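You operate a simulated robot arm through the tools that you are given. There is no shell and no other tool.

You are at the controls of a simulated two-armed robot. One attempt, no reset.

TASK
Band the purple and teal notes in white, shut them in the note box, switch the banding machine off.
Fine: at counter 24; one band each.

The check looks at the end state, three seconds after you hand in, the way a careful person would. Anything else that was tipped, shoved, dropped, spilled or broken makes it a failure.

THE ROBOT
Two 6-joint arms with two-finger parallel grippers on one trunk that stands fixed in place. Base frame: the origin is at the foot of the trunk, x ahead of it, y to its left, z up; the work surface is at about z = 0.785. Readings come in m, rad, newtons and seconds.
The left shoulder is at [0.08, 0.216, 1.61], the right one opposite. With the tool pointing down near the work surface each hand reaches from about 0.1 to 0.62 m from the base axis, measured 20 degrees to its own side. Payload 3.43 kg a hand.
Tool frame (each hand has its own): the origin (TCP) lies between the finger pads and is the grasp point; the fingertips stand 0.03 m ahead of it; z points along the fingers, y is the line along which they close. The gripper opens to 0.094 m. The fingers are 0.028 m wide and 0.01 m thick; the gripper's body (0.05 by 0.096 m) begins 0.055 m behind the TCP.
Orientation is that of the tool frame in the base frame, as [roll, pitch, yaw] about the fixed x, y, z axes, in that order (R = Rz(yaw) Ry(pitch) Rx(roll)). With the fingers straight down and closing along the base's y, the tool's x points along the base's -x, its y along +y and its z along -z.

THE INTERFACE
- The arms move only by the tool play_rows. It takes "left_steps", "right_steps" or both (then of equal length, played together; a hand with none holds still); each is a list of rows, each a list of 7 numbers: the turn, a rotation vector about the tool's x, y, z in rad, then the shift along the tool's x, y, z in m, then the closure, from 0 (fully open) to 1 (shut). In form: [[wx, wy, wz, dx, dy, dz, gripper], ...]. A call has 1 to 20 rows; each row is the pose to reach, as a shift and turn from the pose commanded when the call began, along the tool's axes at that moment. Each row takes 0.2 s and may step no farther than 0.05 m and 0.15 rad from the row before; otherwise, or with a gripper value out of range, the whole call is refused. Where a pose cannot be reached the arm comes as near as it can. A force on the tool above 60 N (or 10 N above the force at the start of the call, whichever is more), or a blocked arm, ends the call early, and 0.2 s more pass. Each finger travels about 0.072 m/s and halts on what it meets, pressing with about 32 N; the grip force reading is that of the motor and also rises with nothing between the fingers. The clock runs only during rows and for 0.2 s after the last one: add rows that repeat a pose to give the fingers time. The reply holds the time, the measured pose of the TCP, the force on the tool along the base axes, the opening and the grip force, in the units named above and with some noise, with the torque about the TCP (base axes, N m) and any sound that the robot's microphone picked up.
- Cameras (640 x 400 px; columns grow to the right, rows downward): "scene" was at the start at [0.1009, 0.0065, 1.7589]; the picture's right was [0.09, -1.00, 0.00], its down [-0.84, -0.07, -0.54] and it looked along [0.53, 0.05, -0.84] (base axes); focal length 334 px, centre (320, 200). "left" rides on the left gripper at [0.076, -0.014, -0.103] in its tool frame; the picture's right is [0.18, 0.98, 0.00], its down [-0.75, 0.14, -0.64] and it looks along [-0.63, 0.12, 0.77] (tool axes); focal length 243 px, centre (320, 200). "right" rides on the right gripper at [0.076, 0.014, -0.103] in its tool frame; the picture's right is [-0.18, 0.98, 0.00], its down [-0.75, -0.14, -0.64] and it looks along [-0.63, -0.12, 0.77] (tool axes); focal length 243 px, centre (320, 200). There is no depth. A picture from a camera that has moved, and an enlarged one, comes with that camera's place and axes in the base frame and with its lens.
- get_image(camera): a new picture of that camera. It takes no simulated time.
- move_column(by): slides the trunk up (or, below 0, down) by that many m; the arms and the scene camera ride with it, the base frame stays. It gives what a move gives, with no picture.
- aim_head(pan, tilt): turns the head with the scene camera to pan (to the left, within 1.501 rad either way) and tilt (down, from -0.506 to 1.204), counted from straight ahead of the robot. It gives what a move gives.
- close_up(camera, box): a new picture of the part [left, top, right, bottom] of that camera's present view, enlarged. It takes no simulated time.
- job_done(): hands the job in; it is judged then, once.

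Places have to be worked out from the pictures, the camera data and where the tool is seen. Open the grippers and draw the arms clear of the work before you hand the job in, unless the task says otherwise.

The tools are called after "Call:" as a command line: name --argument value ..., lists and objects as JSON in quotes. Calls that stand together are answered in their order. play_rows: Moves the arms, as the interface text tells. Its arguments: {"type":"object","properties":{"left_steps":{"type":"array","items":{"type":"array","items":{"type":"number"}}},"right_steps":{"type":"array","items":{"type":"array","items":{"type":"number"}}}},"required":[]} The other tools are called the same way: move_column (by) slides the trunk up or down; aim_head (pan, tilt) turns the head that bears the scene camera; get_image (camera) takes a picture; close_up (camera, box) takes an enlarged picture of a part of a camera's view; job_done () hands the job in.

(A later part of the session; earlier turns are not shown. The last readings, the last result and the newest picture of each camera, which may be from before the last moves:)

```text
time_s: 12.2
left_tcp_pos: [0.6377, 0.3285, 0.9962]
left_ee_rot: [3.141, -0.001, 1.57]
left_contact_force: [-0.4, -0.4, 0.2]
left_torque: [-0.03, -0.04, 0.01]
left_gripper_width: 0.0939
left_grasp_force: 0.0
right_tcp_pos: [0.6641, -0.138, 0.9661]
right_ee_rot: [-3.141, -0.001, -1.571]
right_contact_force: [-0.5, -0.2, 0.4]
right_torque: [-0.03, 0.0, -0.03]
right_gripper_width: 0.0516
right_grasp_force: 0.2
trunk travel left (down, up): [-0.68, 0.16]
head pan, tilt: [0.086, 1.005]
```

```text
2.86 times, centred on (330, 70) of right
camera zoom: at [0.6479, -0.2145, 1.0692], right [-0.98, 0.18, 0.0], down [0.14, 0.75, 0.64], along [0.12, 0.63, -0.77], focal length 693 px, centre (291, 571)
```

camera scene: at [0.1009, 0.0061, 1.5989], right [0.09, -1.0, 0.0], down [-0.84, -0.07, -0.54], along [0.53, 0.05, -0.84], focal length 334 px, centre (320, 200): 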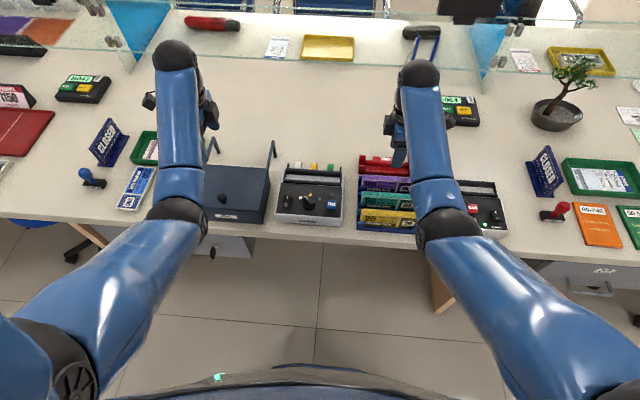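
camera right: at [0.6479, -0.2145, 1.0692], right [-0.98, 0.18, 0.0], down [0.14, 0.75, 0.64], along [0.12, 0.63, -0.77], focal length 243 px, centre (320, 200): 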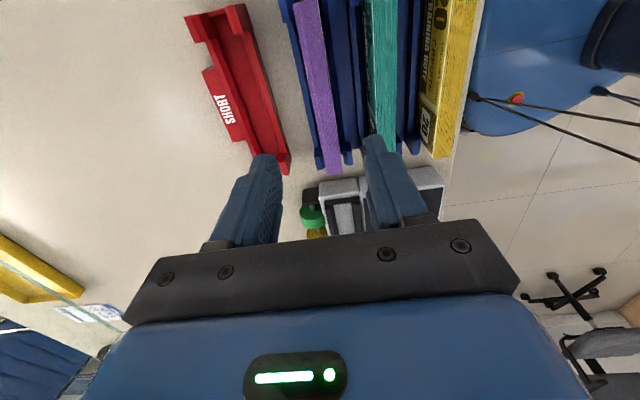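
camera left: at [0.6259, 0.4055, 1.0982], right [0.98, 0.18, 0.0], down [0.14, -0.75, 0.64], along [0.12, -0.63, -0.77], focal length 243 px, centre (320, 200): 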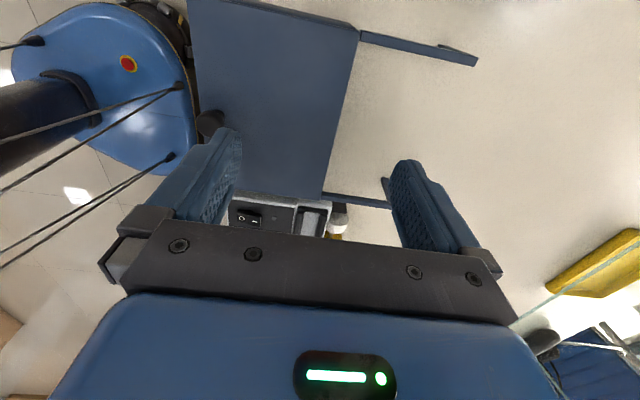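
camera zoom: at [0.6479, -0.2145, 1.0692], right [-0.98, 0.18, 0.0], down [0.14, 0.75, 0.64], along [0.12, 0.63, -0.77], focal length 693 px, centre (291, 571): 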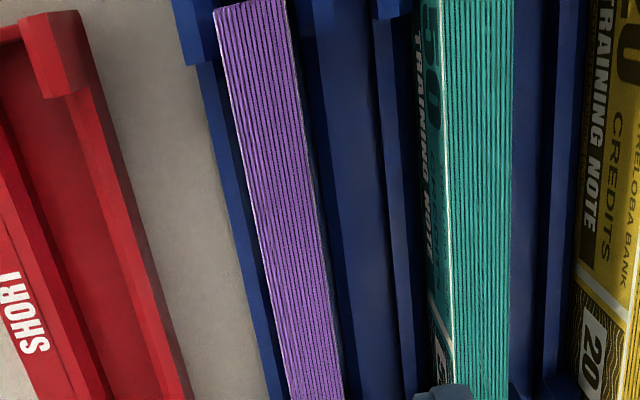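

The purple pack's centreline lies about 3 mm toward the robot of the tool (x≈0.660), centre y≈-0.140, top z≈0.846. I lower to just above it with the fingers 0.05 open and check.

Call:
play_rows --right_steps '[[0, 0, 0, 0.0016, 0.004, 0.02, 0.47], [0, 0, 0, 0.0016, 0.004, 0.045, 0.47], [0, 0, 0, 0.0016, 0.004, 0.07, 0.47], [0, 0, 0, 0.0016, 0.004, 0.085, 0.47]]'

Call:
close_up --camera "right" --box '[220, 60, 440, 200]'

Call:
get_image --camera "right"

```text
time_s: 13.2
left_tcp_pos: [0.6387, 0.3289, 0.9962]
left_ee_rot: [3.141, -0.001, 1.571]
left_contact_force: [-0.4, -0.4, 0.7]
left_torque: [0.03, -0.01, 0.02]
left_gripper_width: 0.0941
left_grasp_force: 0.1
right_tcp_pos: [0.6594, -0.1419, 0.8799]
right_ee_rot: [3.141, -0.001, -1.572]
right_contact_force: [0.6, 0.6, -0.7]
right_torque: [-0.02, -0.01, 0.01]
right_gripper_width: 0.0498
right_grasp_force: 0.0
trunk travel left (down, up): [-0.68, 0.16]
head pan, tilt: [0.086, 1.005]
```

```text
2.86 times, centred on (330, 130) of right
camera zoom: at [0.642, -0.2166, 0.9832], right [-0.98, 0.18, 0.0], down [0.14, 0.75, 0.64], along [0.12, 0.63, -0.77], focal length 693 px, centre (291, 400)
```

zoom: 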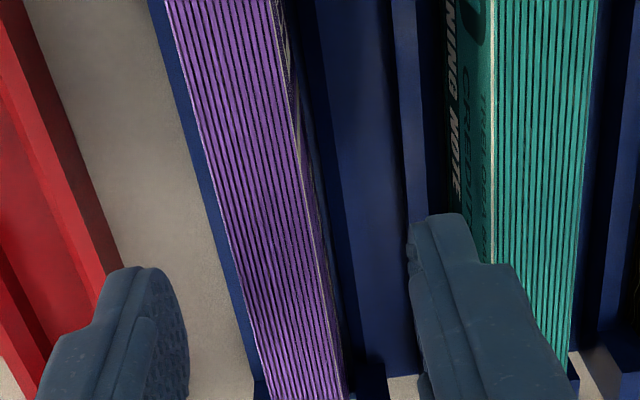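

```text
taken
camera right: at [0.642, -0.2166, 0.9832], right [-0.98, 0.18, 0.0], down [0.14, 0.75, 0.64], along [0.12, 0.63, -0.77], focal length 243 px, centre (320, 200)
```

right: 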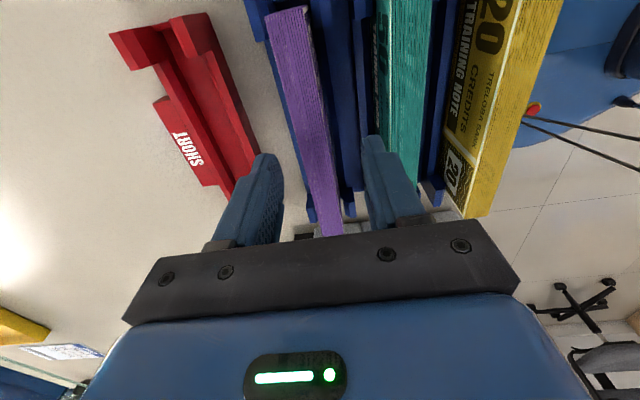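

The pack centre is ~2.5 mm further in +x than the tool. I correct, descend so the tips reach about z 0.818, and close on the purple pack.

Call:
play_rows --right_steps '[[0, 0, 0, -0.002, -0.0025, 0.008, 0.47], [0, 0, 0, -0.002, -0.0025, 0.02, 0.47], [0, 0, 0, -0.002, -0.0025, 0.032, 0.47], [0, 0, 0, -0.002, -0.0025, 0.032, 0.47]]'

Call:
close_up --camera "right" --box '[220, 60, 440, 240]'

```text
time_s: 14.2
left_tcp_pos: [0.6383, 0.3293, 0.9962]
left_ee_rot: [-3.141, -0.001, 1.57]
left_contact_force: [0.0, -0.2, -0.3]
left_torque: [0.02, -0.03, -0.02]
left_gripper_width: 0.0941
left_grasp_force: 0.0
right_tcp_pos: [0.661, -0.141, 0.8474]
right_ee_rot: [3.141, -0.001, -1.571]
right_contact_force: [-0.4, 0.3, 0.0]
right_torque: [-0.03, -0.01, -0.02]
right_gripper_width: 0.05
right_grasp_force: 0.0
trunk travel left (down, up): [-0.68, 0.16]
head pan, tilt: [0.086, 1.005]
```

```text
2.22 times, centred on (330, 150) of right
camera zoom: at [0.6442, -0.2165, 0.9515], right [-0.98, 0.18, 0.0], down [0.14, 0.75, 0.64], along [0.12, 0.63, -0.77], focal length 539 px, centre (298, 311)
```

zoom: 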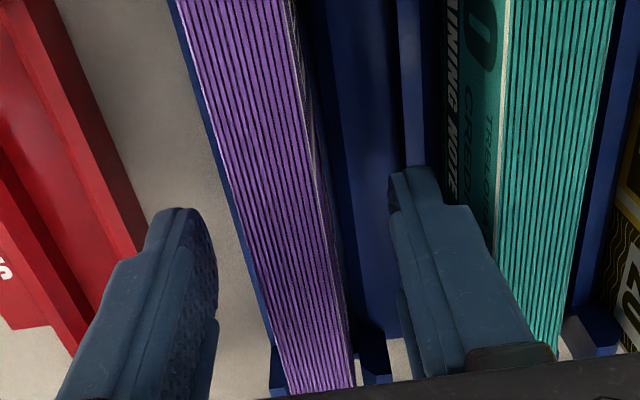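

Fingers straddle the pack with clearance on both sides and no contact. Closing now.

Call:
play_rows --right_steps '[[0, 0, 0, 0, 0, 0, 0.6], [0, 0, 0, 0, 0, 0, 0.75], [0, 0, 0, 0, 0, 0, 1], [0, 0, 0, 0, 0, 0, 1], [0, 0, 0, 0, 0, 0, 1]]'

Call:
close_up --camera "right" --box '[220, 60, 440, 240]'

```text
time_s: 15.4
left_tcp_pos: [0.6387, 0.3286, 0.9955]
left_ee_rot: [3.141, 0.0, 1.571]
left_contact_force: [-0.3, 0.1, 0.5]
left_torque: [-0.01, -0.01, -0.03]
left_gripper_width: 0.0939
left_grasp_force: 0.1
right_tcp_pos: [0.6597, -0.1393, 0.8496]
right_ee_rot: [-3.141, 0.001, -1.572]
right_contact_force: [0.0, 0.1, 1.0]
right_torque: [0.04, -0.02, -0.02]
right_gripper_width: 0.0219
right_grasp_force: 32.1
trunk travel left (down, up): [-0.68, 0.16]
head pan, tilt: [0.086, 1.005]
```

```text
2.22 times, centred on (330, 150) of right
camera zoom: at [0.6441, -0.2165, 0.9515], right [-0.98, 0.18, 0.0], down [0.14, 0.75, 0.64], along [0.12, 0.63, -0.77], focal length 539 px, centre (298, 311)
```

zoom: 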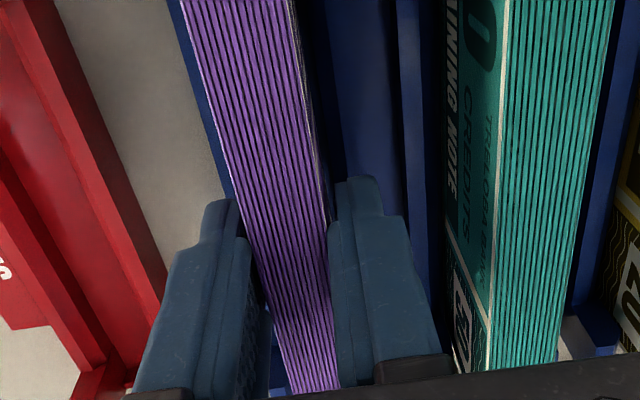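

Gripped (0.022 m thick). Lifting straight up out of the rack.

Call:
play_rows --right_steps '[[0, 0, 0, 0, 0, -0.02, 1], [0, 0, 0, 0, 0, -0.045, 1], [0, 0, 0, 0, 0, -0.075, 1], [0, 0, 0, 0, 0, -0.1, 1], [0, 0, 0, 0, 0, -0.115, 1]]'

Call:
get_image --camera "right"

Call:
get_image --camera "scene"

```text
time_s: 16.6
left_tcp_pos: [0.6383, 0.3298, 0.9963]
left_ee_rot: [3.141, 0.0, 1.572]
left_contact_force: [-0.3, -0.6, 0.4]
left_torque: [0.0, 0.0, -0.01]
left_gripper_width: 0.094
left_grasp_force: 0.1
right_tcp_pos: [0.6598, -0.1395, 0.9645]
right_ee_rot: [3.141, 0.0, -1.571]
right_contact_force: [-0.3, 0.5, -1.1]
right_torque: [0.01, -0.02, 0.05]
right_gripper_width: 0.0219
right_grasp_force: 31.8
trunk travel left (down, up): [-0.68, 0.16]
head pan, tilt: [0.086, 1.005]
```

```text
taken
camera right: at [0.6445, -0.2157, 1.0676], right [-0.98, 0.18, 0.0], down [0.14, 0.75, 0.64], along [0.12, 0.63, -0.77], focal length 243 px, centre (320, 200)
```

right: 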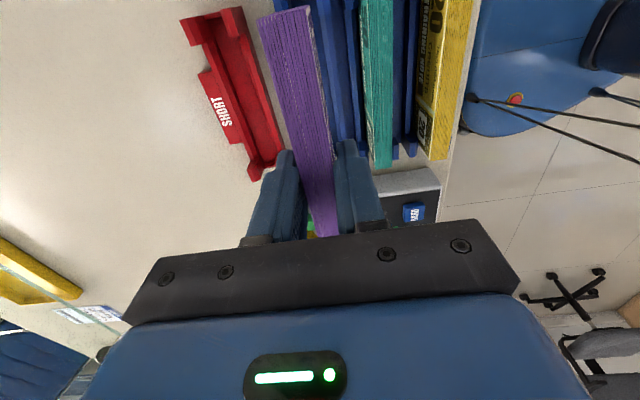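

```text
taken
camera scene: at [0.101, 0.0066, 1.5988], right [0.09, -1.0, 0.0], down [-0.84, -0.07, -0.54], along [0.53, 0.05, -0.84], focal length 334 px, centre (320, 200)
```

scene: 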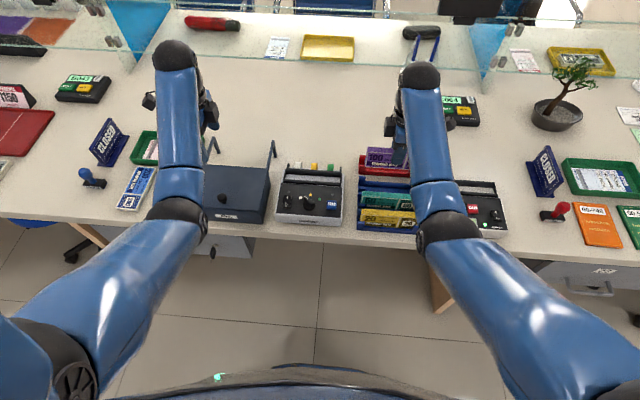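

The pack is held firmly. Moving it sideways to above the counter's slot (centre ≈ x 0.661, y -0.352).

Call:
play_rows --right_steps '[[0, 0, 0, 0.04, 0, 0, 1], [0, 0, 0, 0.085, 0, 0, 1], [0, 0, 0, 0.13, 0, 0, 1], [0, 0, 0, 0.17, 0, 0, 1], [0, 0, 0, 0.2, -0.001, 0, 1], [0, 0, 0, 0.212, -0.001, 0, 1], [0, 0, 0, 0.212, -0.001, 0, 1]]'

Call:
get_image --camera "right"

Call:
close_up --camera "scene" --box '[400, 140, 540, 240]'

Call:
close_up --camera "right" --box '[240, 0, 440, 125]'

```text
time_s: 18.2
left_tcp_pos: [0.6377, 0.3294, 0.9956]
left_ee_rot: [-3.141, 0.001, 1.569]
left_contact_force: [0.3, 0.3, -0.4]
left_torque: [-0.02, -0.02, 0.04]
left_gripper_width: 0.0938
left_grasp_force: 0.0
right_tcp_pos: [0.6616, -0.3519, 0.9656]
right_ee_rot: [3.139, -0.001, -1.568]
right_contact_force: [0.6, -0.4, -0.3]
right_torque: [-0.01, 0.0, 0.02]
right_gripper_width: 0.022
right_grasp_force: 31.7
trunk travel left (down, up): [-0.68, 0.16]
head pan, tilt: [0.086, 1.005]
```

```text
taken
camera right: at [0.6458, -0.4278, 1.068], right [-0.98, 0.18, 0.0], down [0.14, 0.75, 0.64], along [0.12, 0.63, -0.77], focal length 243 px, centre (320, 200)
```

right: 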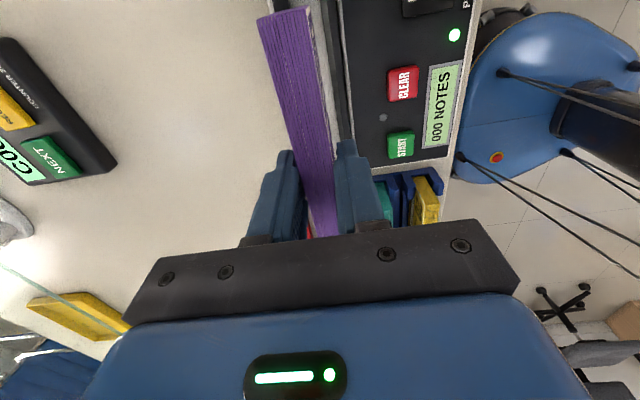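

```text
4.00 times, centred on (470, 190) of scene
camera zoom: at [0.1012, 0.0066, 1.5988], right [0.09, -1.0, 0.0], down [-0.84, -0.07, -0.54], along [0.53, 0.05, -0.84], focal length 1337 px, centre (-280, 240)
```

zoom: 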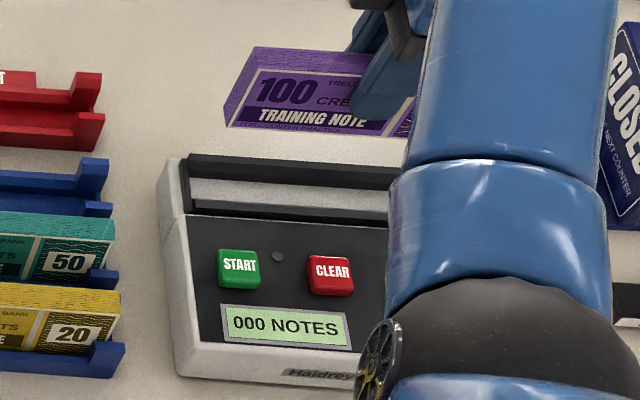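

```text
3.20 times, centred on (340, 62) of right
camera zoom: at [0.6458, -0.4278, 1.068], right [-0.98, 0.18, 0.0], down [0.14, 0.75, 0.64], along [0.12, 0.63, -0.77], focal length 776 px, centre (256, 640)
```

zoom: 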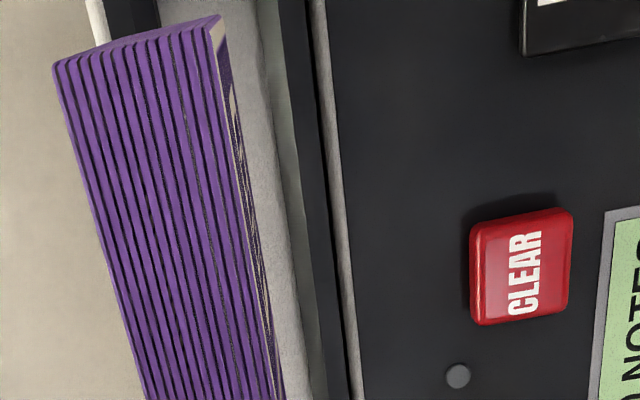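

The pack end and slot are both visible. I zoom in strongly to measure the offset.

Call:
close_up --camera "right" --box '[250, 0, 350, 62]'

Call:
close_up --camera "right" --box '[280, 90, 380, 152]'

```text
6.40 times, centred on (300, 31) of right
camera zoom: at [0.6458, -0.4278, 1.068], right [-0.98, 0.18, 0.0], down [0.14, 0.75, 0.64], along [0.12, 0.63, -0.77], focal length 1553 px, centre (448, 1282)
```

zoom: 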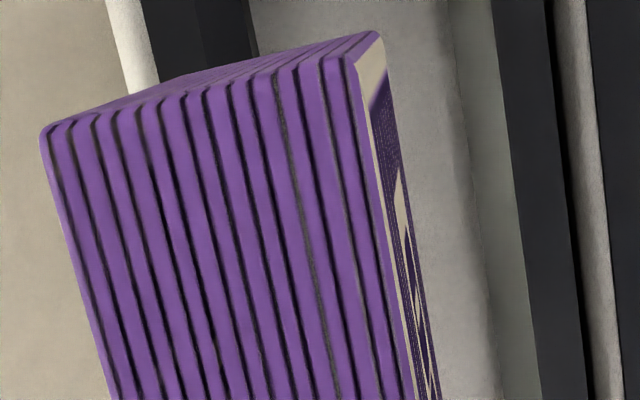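

```text
6.40 times, centred on (330, 121) of right
camera zoom: at [0.6458, -0.4278, 1.068], right [-0.98, 0.18, 0.0], down [0.14, 0.75, 0.64], along [0.12, 0.63, -0.77], focal length 1553 px, centre (256, 706)
```

zoom: 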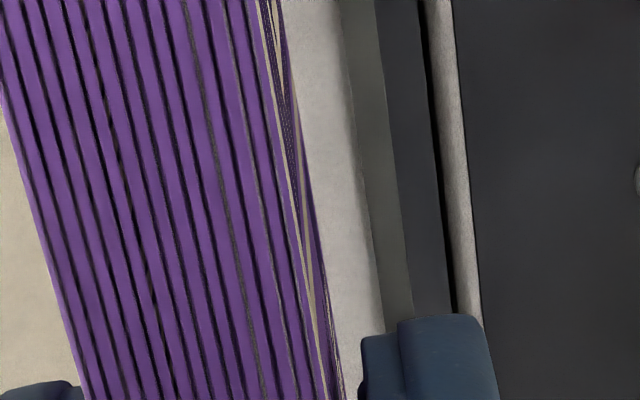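

Measured: pack centre x≈0.661, slot floor spans x≈0.6465–0.670 with chamfered walls, y -0.273…-0.432. I shift 2.5 mm toward the robot and 1.5 mm in -y, then lower to just above the walls.

Call:
play_rows --right_steps '[[0, 0, 0, 0.0015, 0.0025, 0.0, 1], [0, 0, 0, 0.0015, 0.0025, 0.025, 1], [0, 0, 0, 0.0015, 0.0025, 0.045, 1], [0, 0, 0, 0.0015, 0.0025, 0.055, 1], [0, 0, 0, 0.0015, 0.0025, 0.055, 1]]'

Call:
close_up --camera "right" --box '[250, 0, 350, 62]'

Call:
close_up --camera "scene" --box '[400, 150, 500, 220]'

```text
time_s: 19.4
left_tcp_pos: [0.638, 0.3276, 0.9963]
left_ee_rot: [-3.141, 0.001, 1.571]
left_contact_force: [-0.4, 0.5, -0.3]
left_torque: [0.02, -0.01, 0.04]
left_gripper_width: 0.0943
left_grasp_force: 0.0
right_tcp_pos: [0.6593, -0.3531, 0.9086]
right_ee_rot: [3.141, -0.001, -1.571]
right_contact_force: [0.3, 0.5, -1.0]
right_torque: [0.02, 0.01, 0.01]
right_gripper_width: 0.0218
right_grasp_force: 31.7
trunk travel left (down, up): [-0.68, 0.16]
head pan, tilt: [0.086, 1.005]
```

```text
6.40 times, centred on (300, 31) of right
camera zoom: at [0.644, -0.4282, 1.0114], right [-0.98, 0.18, 0.0], down [0.14, 0.75, 0.64], along [0.12, 0.63, -0.77], focal length 1553 px, centre (448, 1282)
```

zoom: 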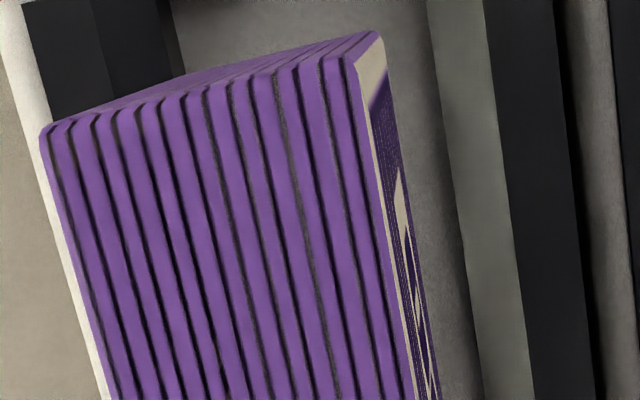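

```text
5.71 times, centred on (450, 185) of scene
camera zoom: at [0.1012, 0.0064, 1.5989], right [0.09, -1.0, 0.0], down [-0.84, -0.07, -0.54], along [0.53, 0.05, -0.84], focal length 1911 px, centre (-423, 286)
```

zoom: 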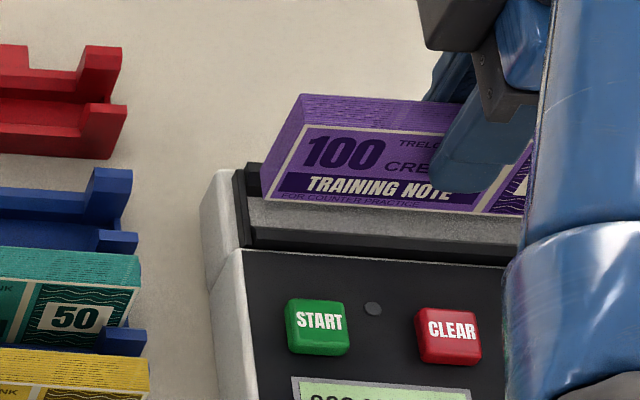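

The pack (x 0.650–0.668) is over the slot floor (0.6464–0.6704), ends clear too. Lowering slowly into the slot.

Call:
play_rows --right_steps '[[0, 0, 0, 0, 0.0005, 0.005, 1], [0, 0, 0, 0, 0.0005, 0.01, 1], [0, 0, 0, 0, 0.0005, 0.015, 1], [0, 0, 0, 0, 0.0005, 0.019, 1], [0, 0, 0, 0, 0.0005, 0.021, 1]]'

Call:
close_up --camera "scene" --box '[400, 150, 500, 220]'

Call:
close_up --camera "right" --box '[250, 0, 350, 62]'

```text
time_s: 20.6
left_tcp_pos: [0.6376, 0.3287, 0.9958]
left_ee_rot: [-3.141, -0.001, 1.573]
left_contact_force: [0.5, 0.3, 0.5]
left_torque: [-0.02, -0.02, 0.02]
left_gripper_width: 0.0941
left_grasp_force: 0.1
right_tcp_pos: [0.66, -0.3535, 0.8878]
right_ee_rot: [-3.14, 0.0, -1.571]
right_contact_force: [-0.3, -0.2, -0.9]
right_torque: [0.01, -0.02, 0.04]
right_gripper_width: 0.0218
right_grasp_force: 31.4
trunk travel left (down, up): [-0.68, 0.16]
head pan, tilt: [0.086, 1.005]
```

```text
5.71 times, centred on (450, 185) of scene
camera zoom: at [0.1013, 0.0064, 1.5988], right [0.09, -1.0, 0.0], down [-0.84, -0.07, -0.54], along [0.53, 0.05, -0.84], focal length 1911 px, centre (-423, 286)
```

zoom: 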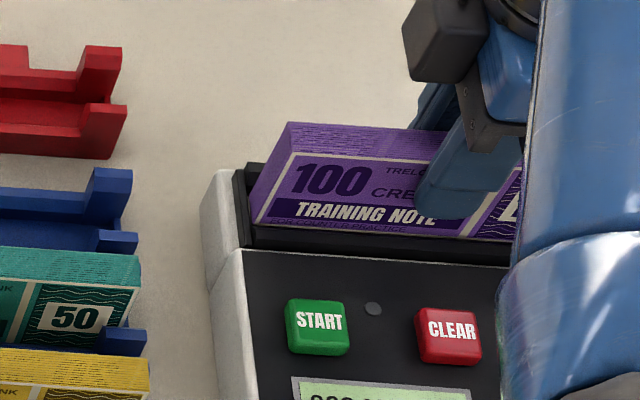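

```text
6.40 times, centred on (300, 31) of right
camera zoom: at [0.6434, -0.429, 0.9913], right [-0.98, 0.18, 0.0], down [0.14, 0.75, 0.64], along [0.12, 0.63, -0.77], focal length 1553 px, centre (448, 1282)
```

zoom: 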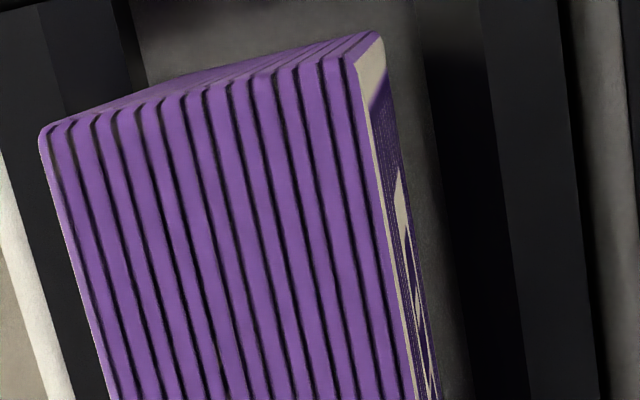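

Still free, near the floor. I go on 2 mm at a time until the pack rests.

Call:
play_rows --right_steps '[[0, 0, 0, 0, 0, 0.0015, 1], [0, 0, 0, 0, 0, 0.003, 1], [0, 0, 0, 0, 0, 0.0045, 1]]'

```text
time_s: 21.4
left_tcp_pos: [0.639, 0.3288, 0.9961]
left_ee_rot: [3.14, 0.001, 1.57]
left_contact_force: [0.1, 0.0, 0.8]
left_torque: [0.01, -0.01, 0.0]
left_gripper_width: 0.0942
left_grasp_force: 0.0
right_tcp_pos: [0.6594, -0.3516, 0.8836]
right_ee_rot: [3.14, 0.0, -1.572]
right_contact_force: [0.3, 0.2, 0.1]
right_torque: [-0.02, 0.04, 0.0]
right_gripper_width: 0.022
right_grasp_force: 31.6
trunk travel left (down, up): [-0.68, 0.16]
head pan, tilt: [0.086, 1.005]
```

Call:
play_rows --right_steps '[[0, 0, 0, 0, 0, 0.0015, 1], [0, 0, 0, 0, 0, 0.003, 1], [0, 0, 0, 0, 0, 0.0045, 1]]'

Call:
close_up --camera "right" --box '[250, 0, 410, 100]'

Call:
close_up --camera "scene" --box '[400, 150, 500, 220]'

```text
time_s: 22.2
left_tcp_pos: [0.6368, 0.3293, 0.998]
left_ee_rot: [3.14, -0.001, 1.57]
left_contact_force: [-0.3, 0.1, 0.3]
left_torque: [0.0, 0.03, -0.01]
left_gripper_width: 0.094
left_grasp_force: 0.0
right_tcp_pos: [0.6594, -0.3524, 0.8824]
right_ee_rot: [-3.132, -0.002, -1.571]
right_contact_force: [2.9, -2.3, 21.1]
right_torque: [0.56, 0.03, -0.02]
right_gripper_width: 0.0218
right_grasp_force: 31.9
trunk travel left (down, up): [-0.68, 0.16]
head pan, tilt: [0.086, 1.005]
```

```text
4.00 times, centred on (330, 50) of right
camera zoom: at [0.6423, -0.4291, 0.9863], right [-0.98, 0.18, -0.01], down [0.14, 0.76, 0.64], along [0.12, 0.63, -0.77], focal length 970 px, centre (280, 800)
```

zoom: 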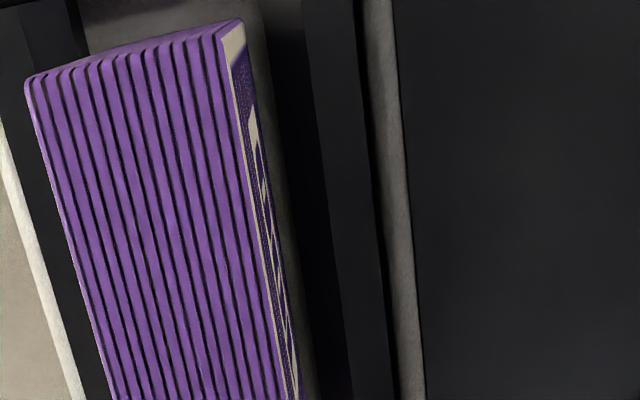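

```text
5.71 times, centred on (450, 185) of scene
camera zoom: at [0.0978, 0.0078, 1.5994], right [0.09, -1.0, 0.0], down [-0.84, -0.07, -0.54], along [0.54, 0.05, -0.84], focal length 1911 px, centre (-423, 286)
```

zoom: 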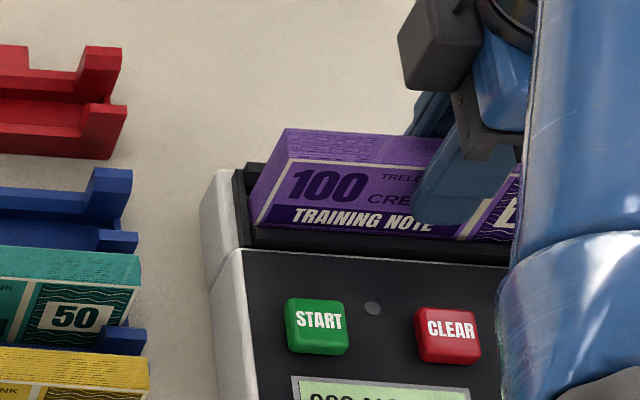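

The pack rests on the floor (21 N). I ease off 3 mm and open the fingers a little to let it stand, then open more.

Call:
play_rows --right_steps '[[0, 0, 0, 0, 0, -0.003, 1], [0, 0, 0, 0, 0, -0.003, 0.7], [0, 0, 0, 0, 0, -0.003, 0.7], [0, 0, 0, 0, 0, -0.003, 0.6], [0, 0, 0, 0, 0, -0.003, 0.6]]'

Call:
close_up --camera "right" --box '[220, 0, 420, 240]'

Call:
close_up --camera "scene" --box '[400, 150, 500, 220]'

```text
time_s: 23.4
left_tcp_pos: [0.6395, 0.3289, 0.9955]
left_ee_rot: [3.141, 0.0, 1.571]
left_contact_force: [0.1, 0.1, 0.3]
left_torque: [-0.02, 0.02, -0.01]
left_gripper_width: 0.0939
left_grasp_force: 0.1
right_tcp_pos: [0.6597, -0.3534, 0.8823]
right_ee_rot: [3.141, -0.001, -1.571]
right_contact_force: [-0.3, 0.0, -0.4]
right_torque: [0.06, 0.04, 0.02]
right_gripper_width: 0.0375
right_grasp_force: 0.1
trunk travel left (down, up): [-0.68, 0.16]
head pan, tilt: [0.086, 1.005]
```

```text
1.67 times, centred on (320, 120) of right
camera zoom: at [0.6431, -0.4297, 0.9846], right [-0.98, 0.18, 0.0], down [0.14, 0.75, 0.64], along [0.12, 0.63, -0.77], focal length 404 px, centre (320, 333)
```

zoom: 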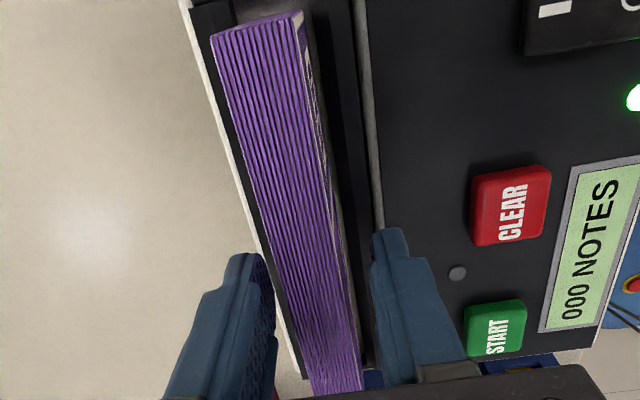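

```text
5.71 times, centred on (450, 185) of scene
camera zoom: at [0.1013, 0.0063, 1.5988], right [0.09, -1.0, 0.0], down [-0.84, -0.07, -0.54], along [0.53, 0.05, -0.84], focal length 1911 px, centre (-423, 286)
```

zoom: 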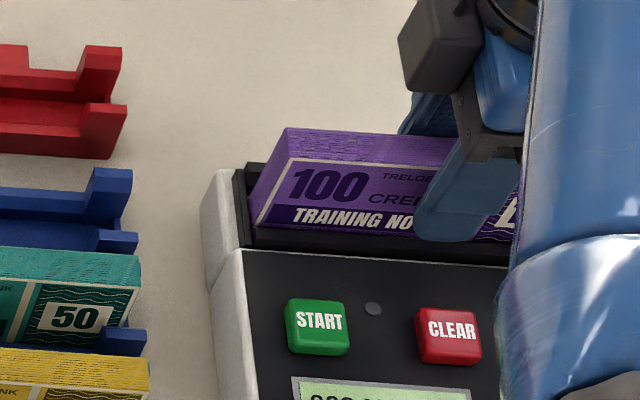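

The pack stands upright in the counter slot. I raise the hand clear, close the fingers and move over START.

Call:
play_rows --right_steps '[[0, 0, 0, 0, 0, -0.03, 0.6], [0, 0, 0, 0, 0, -0.065, 0.6], [0, 0, 0, -0.015, 0.02, -0.065, 0.8], [0, 0, 0, -0.03, 0.04, -0.065, 1], [0, 0, 0, -0.045, 0.06, -0.065, 1], [0, 0, 0, -0.058, 0.072, -0.065, 1], [0, 0, 0, -0.058, 0.072, -0.065, 1]]'

Call:
close_up --camera "right" --box '[220, 40, 440, 180]'

```text
time_s: 25.0
left_tcp_pos: [0.6385, 0.3294, 0.9964]
left_ee_rot: [3.141, 0.0, 1.57]
left_contact_force: [-0.6, -0.6, -0.3]
left_torque: [0.0, 0.01, -0.02]
left_gripper_width: 0.0939
left_grasp_force: 0.1
right_tcp_pos: [0.5859, -0.2966, 0.9457]
right_ee_rot: [-3.141, 0.0, -1.571]
right_contact_force: [1.1, -0.3, 0.0]
right_torque: [0.01, -0.02, -0.03]
right_gripper_width: 0.0
right_grasp_force: 32.4
trunk travel left (down, up): [-0.68, 0.16]
head pan, tilt: [0.086, 1.005]
```

```text
2.86 times, centred on (330, 110) of right
camera zoom: at [0.5701, -0.3715, 1.0489], right [-0.98, 0.18, 0.0], down [0.14, 0.75, 0.64], along [0.12, 0.63, -0.77], focal length 693 px, centre (291, 457)
```

zoom: 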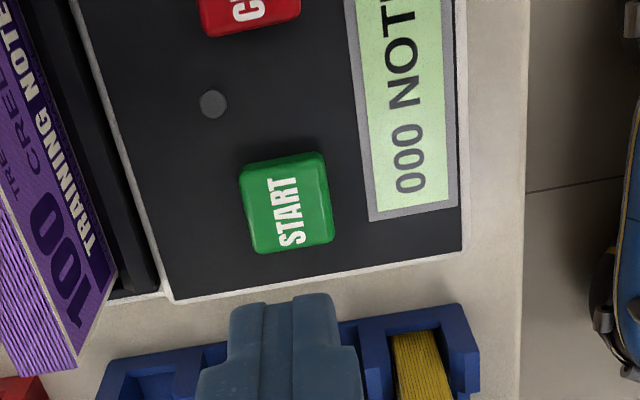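

The fingertips are right above START. I press it with a slow descent, watching the force.

Call:
play_rows --right_steps '[[0, 0, 0, 0, 0, 0.03, 1], [0, 0, 0, 0, 0, 0.055, 1], [0, 0, 0, 0, 0, 0.065, 1], [0, 0, 0, 0, 0, 0.069, 1], [0, 0, 0, 0, 0, 0.072, 1], [0, 0, 0, 0, 0, 0.074, 1]]'

Call:
close_up --camera "scene" --box '[400, 150, 520, 240]'

Call:
close_up --camera "right" --box '[220, 40, 440, 180]'

```text
time_s: 26.4
left_tcp_pos: [0.6389, 0.3286, 0.9963]
left_ee_rot: [-3.14, 0.001, 1.572]
left_contact_force: [-0.1, 0.4, 0.5]
left_torque: [0.0, 0.02, 0.0]
left_gripper_width: 0.0939
left_grasp_force: 0.1
right_tcp_pos: [0.5882, -0.2954, 0.8716]
right_ee_rot: [-3.141, 0.0, -1.571]
right_contact_force: [0.3, 0.3, 0.2]
right_torque: [-0.02, 0.0, -0.01]
right_gripper_width: 0.0004
right_grasp_force: 32.2
trunk travel left (down, up): [-0.68, 0.16]
head pan, tilt: [0.086, 1.005]
```

```text
4.44 times, centred on (460, 195) of scene
camera zoom: at [0.101, 0.0065, 1.5989], right [0.09, -1.0, 0.0], down [-0.84, -0.07, -0.54], along [0.53, 0.05, -0.84], focal length 1486 px, centre (-302, 222)
```

zoom: 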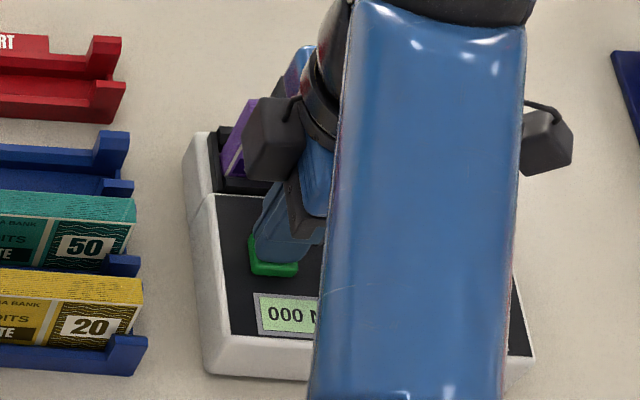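

```text
2.86 times, centred on (330, 110) of right
camera zoom: at [0.5707, -0.3713, 0.9759], right [-0.98, 0.18, 0.0], down [0.14, 0.75, 0.64], along [0.12, 0.63, -0.77], focal length 693 px, centre (291, 457)
```

zoom: 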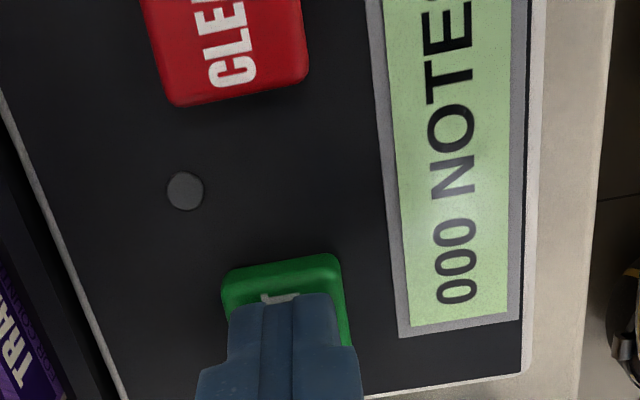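

Just above the button still; continuing down in 2 mm steps.

Call:
play_rows --right_steps '[[0, 0, 0, 0, 0, 0.002, 1], [0, 0, 0, 0, 0, 0.004, 1], [0, 0, 0, 0, 0, 0.006, 1]]'

Call:
close_up --camera "right" --box '[220, 40, 440, 180]'

```text
time_s: 27.2
left_tcp_pos: [0.6378, 0.3277, 0.9967]
left_ee_rot: [3.141, 0.001, 1.572]
left_contact_force: [0.1, -0.1, -1.2]
left_torque: [0.0, 0.01, 0.01]
left_gripper_width: 0.0941
left_grasp_force: 0.1
right_tcp_pos: [0.588, -0.2953, 0.8676]
right_ee_rot: [-3.141, -0.001, -1.571]
right_contact_force: [0.9, -3.0, 3.5]
right_torque: [-0.06, -0.06, 0.01]
right_gripper_width: 0.0002
right_grasp_force: 31.4
trunk travel left (down, up): [-0.68, 0.16]
head pan, tilt: [0.086, 1.005]
heard: click
```

```text
2.86 times, centred on (330, 110) of right
camera zoom: at [0.5704, -0.3711, 0.9706], right [-0.98, 0.18, 0.0], down [0.14, 0.75, 0.64], along [0.12, 0.63, -0.77], focal length 693 px, centre (291, 457)
```

zoom: 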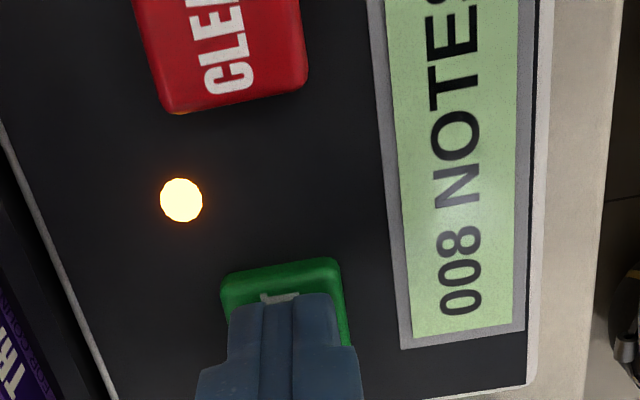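

Click; it is counting (008 so far). I lift off and wait for it to finish.

Call:
play_rows --right_steps '[[0, 0, 0, 0, 0, -0.03, 1], [0, 0, 0, 0, 0, -0.075, 1], [0, 0, 0, 0, 0, -0.075, 1], [0, 0, 0, 0, 0, -0.075, 1], [0, 0, 0, 0, 0, -0.075, 1], [0, 0, 0, 0, 0, -0.075, 1], [0, 0, 0, 0, 0, -0.075, 1], [0, 0, 0, 0, 0, -0.075, 1]]'

Call:
get_image --camera "right"

Call:
close_up --camera "right" --box '[220, 0, 440, 140]'

```text
time_s: 29.0
left_tcp_pos: [0.6388, 0.3279, 0.9972]
left_ee_rot: [3.142, 0.0, 1.571]
left_contact_force: [0.0, -0.2, 0.3]
left_torque: [-0.01, -0.02, 0.01]
left_gripper_width: 0.0939
left_grasp_force: 0.1
right_tcp_pos: [0.5873, -0.2946, 0.9419]
right_ee_rot: [3.14, -0.003, -1.57]
right_contact_force: [0.1, -1.0, -0.3]
right_torque: [-0.01, -0.01, 0.0]
right_gripper_width: 0.0001
right_grasp_force: 32.2
trunk travel left (down, up): [-0.68, 0.16]
head pan, tilt: [0.086, 1.005]
```

```text
taken
camera right: at [0.5711, -0.371, 1.0448], right [-0.98, 0.18, 0.0], down [0.14, 0.75, 0.64], along [0.12, 0.63, -0.77], focal length 243 px, centre (320, 200)
```

right: 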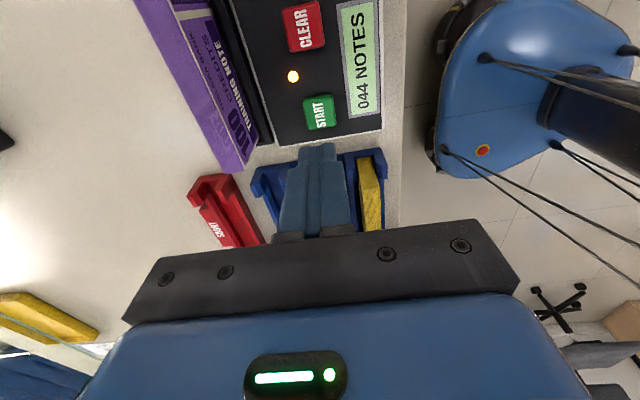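

```text
2.86 times, centred on (330, 70) of right
camera zoom: at [0.5711, -0.371, 1.0448], right [-0.98, 0.18, 0.0], down [0.14, 0.75, 0.64], along [0.12, 0.63, -0.77], focal length 693 px, centre (291, 571)
```

zoom: 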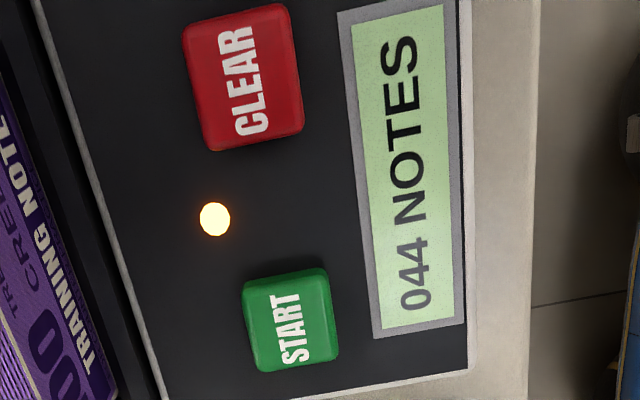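

It is past 24 already (044) and still counting. I wait further, and meanwhile look at the queue devices' labels, since "counter 24" may be a place at the desk.

Call:
play_rows --right_steps '[[0, 0, 0, 0, 0, 0, 1], [0, 0, 0, 0, 0, 0, 1], [0, 0, 0, 0, 0, 0, 1], [0, 0, 0, 0, 0, 0, 1], [0, 0, 0, 0, 0, 0, 1], [0, 0, 0, 0, 0, 0, 1], [0, 0, 0, 0, 0, 0, 1], [0, 0, 0, 0, 0, 0, 1], [0, 0, 0, 0, 0, 0, 1], [0, 0, 0, 0, 0, 0, 1], [0, 0, 0, 0, 0, 0, 1], [0, 0, 0, 0, 0, 0, 1], [0, 0, 0, 0, 0, 0, 1], [0, 0, 0, 0, 0, 0, 1]]'

Call:
close_up --camera "right" --box '[220, 0, 440, 140]'

Call:
close_up --camera "scene" --box '[420, 80, 500, 140]'

Call:
close_up --camera "scene" --box '[0, 60, 160, 160]'

Call:
close_up --camera "scene" --box '[480, 20, 640, 140]'

```text
time_s: 32.0
left_tcp_pos: [0.6389, 0.3285, 0.9962]
left_ee_rot: [-3.141, 0.001, 1.572]
left_contact_force: [-0.1, 1.2, 0.5]
left_torque: [0.02, 0.01, -0.01]
left_gripper_width: 0.0938
left_grasp_force: 0.0
right_tcp_pos: [0.5871, -0.2953, 0.9405]
right_ee_rot: [-3.141, 0.0, -1.571]
right_contact_force: [-0.4, 0.2, -0.1]
right_torque: [0.02, -0.03, -0.01]
right_gripper_width: 0.0
right_grasp_force: 32.2
trunk travel left (down, up): [-0.68, 0.16]
head pan, tilt: [0.086, 1.005]
```

```text
2.86 times, centred on (330, 70) of right
camera zoom: at [0.5711, -0.3711, 1.0447], right [-0.98, 0.18, 0.0], down [0.14, 0.75, 0.64], along [0.12, 0.63, -0.77], focal length 693 px, centre (291, 571)
```

zoom: 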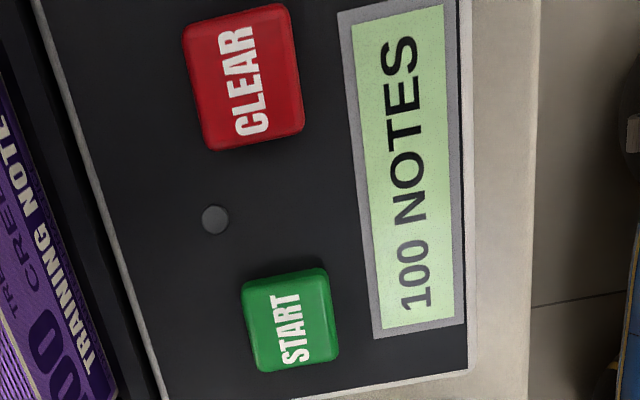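

```text
6.67 times, centred on (460, 110) of scene
camera zoom: at [0.101, 0.0065, 1.5989], right [0.09, -1.0, 0.0], down [-0.84, -0.07, -0.54], along [0.53, 0.05, -0.84], focal length 2229 px, centre (-613, 800)
```

zoom: 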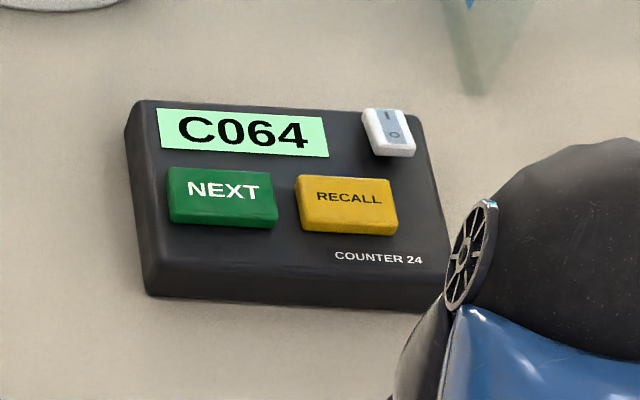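

```text
4.00 times, centred on (80, 110) of scene
camera zoom: at [0.101, 0.0065, 1.5989], right [0.09, -1.0, 0.0], down [-0.84, -0.07, -0.54], along [0.53, 0.05, -0.84], focal length 1337 px, centre (1280, 560)
```

zoom: 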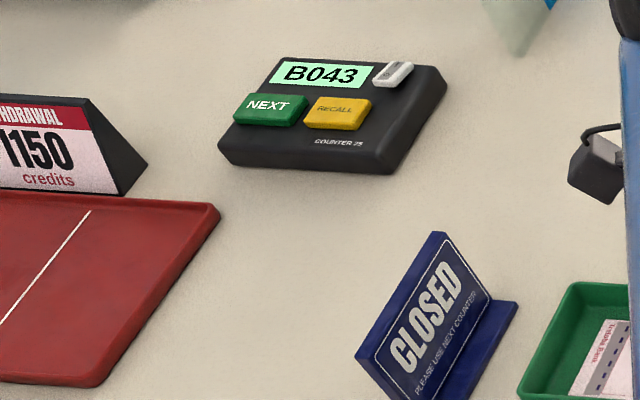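

```text
3.33 times, centred on (560, 80) of scene
camera zoom: at [0.101, 0.0065, 1.5989], right [0.09, -1.0, 0.0], down [-0.84, -0.07, -0.54], along [0.53, 0.05, -0.84], focal length 1114 px, centre (-480, 600)
```

zoom: 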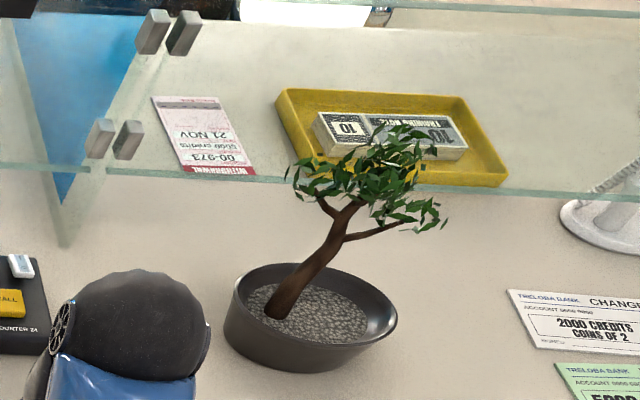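

The count is 100 notes, and "COUNTER 24" is the desk position here (the queue caller C064 at my right; the left one is counter 25). I look around with the head for other stations or notices before going on.

Call:
aim_head --pan 0.6 --tilt 0.75

Call:
get_image --camera "scene"

Call:
aim_head --pan -0.6 --tilt 0.75

Call:
get_image --camera "scene"

Call:
aim_head --pan 0.0 --tilt 0.6

Call:
get_image --camera "scene"

```text
time_s: 33.0
left_tcp_pos: [0.6375, 0.3276, 0.9969]
left_ee_rot: [-3.141, 0.0, 1.57]
left_contact_force: [-0.8, -0.2, 0.3]
left_torque: [0.01, 0.03, -0.01]
left_gripper_width: 0.0942
left_grasp_force: 0.1
right_tcp_pos: [0.5884, -0.2945, 0.9413]
right_ee_rot: [-3.141, -0.001, -1.57]
right_contact_force: [-0.6, -0.4, -0.3]
right_torque: [-0.01, -0.02, 0.02]
right_gripper_width: 0.0
right_grasp_force: 32.1
trunk travel left (down, up): [-0.68, 0.16]
head pan, tilt: [0.6, 0.75]
```

```text
taken
camera scene: at [0.1003, 0.0473, 1.6183], right [0.56, -0.83, 0.0], down [-0.56, -0.39, -0.73], along [0.6, 0.41, -0.68], focal length 334 px, centre (320, 200)
```

scene: 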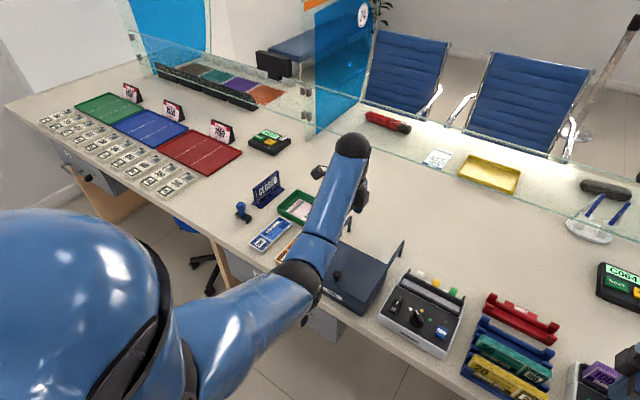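

```text
time_s: 34.4
left_tcp_pos: [0.6375, 0.3279, 0.9969]
left_ee_rot: [3.141, -0.002, 1.571]
left_contact_force: [-0.5, 0.5, -0.5]
left_torque: [-0.03, 0.01, 0.0]
left_gripper_width: 0.0942
left_grasp_force: 0.0
right_tcp_pos: [0.5877, -0.2948, 0.9425]
right_ee_rot: [3.141, -0.002, -1.571]
right_contact_force: [-0.2, 0.5, -0.1]
right_torque: [-0.03, -0.04, 0.02]
right_gripper_width: 0.0
right_grasp_force: 31.8
trunk travel left (down, up): [-0.68, 0.16]
head pan, tilt: [-0.6, 0.75]
```

```text
taken
camera scene: at [0.1003, -0.0462, 1.6183], right [-0.56, -0.83, 0.0], down [-0.56, 0.38, -0.73], along [0.6, -0.41, -0.68], focal length 334 px, centre (320, 200)
```

scene: 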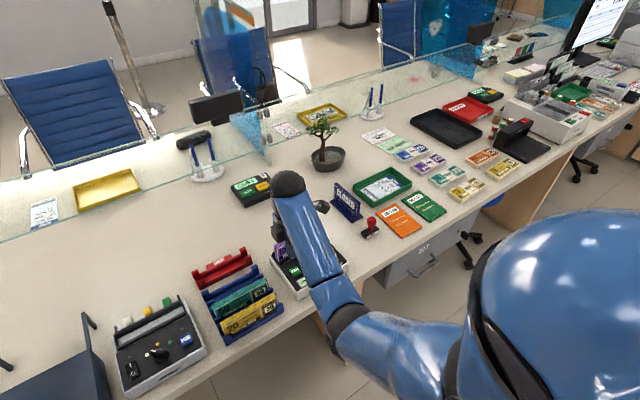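

```text
time_s: 35.4
left_tcp_pos: [0.6397, 0.3293, 0.9957]
left_ee_rot: [-3.141, -0.002, 1.57]
left_contact_force: [0.4, 0.1, -0.3]
left_torque: [0.02, -0.01, 0.03]
left_gripper_width: 0.094
left_grasp_force: 0.0
right_tcp_pos: [0.5878, -0.2947, 0.9419]
right_ee_rot: [3.141, -0.001, -1.572]
right_contact_force: [0.1, -0.4, -0.3]
right_torque: [-0.01, -0.03, 0.02]
right_gripper_width: 0.0001
right_grasp_force: 31.9
trunk travel left (down, up): [-0.68, 0.16]
head pan, tilt: [0.0, 0.6]
```

```text
taken
camera scene: at [0.1203, 0.0005, 1.6312], right [0.0, -1.0, 0.0], down [-0.57, 0.0, -0.82], along [0.82, 0.0, -0.57], focal length 334 px, centre (320, 200)
```

scene: 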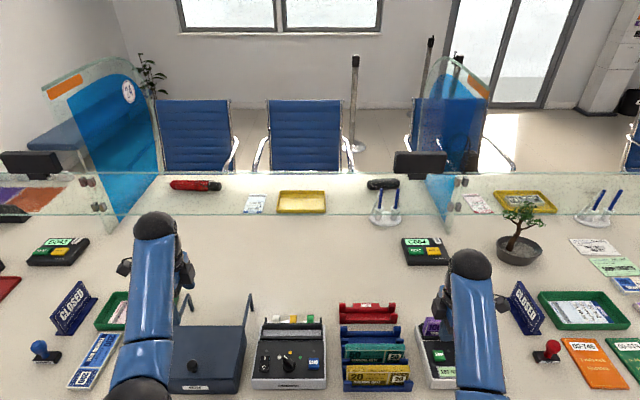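

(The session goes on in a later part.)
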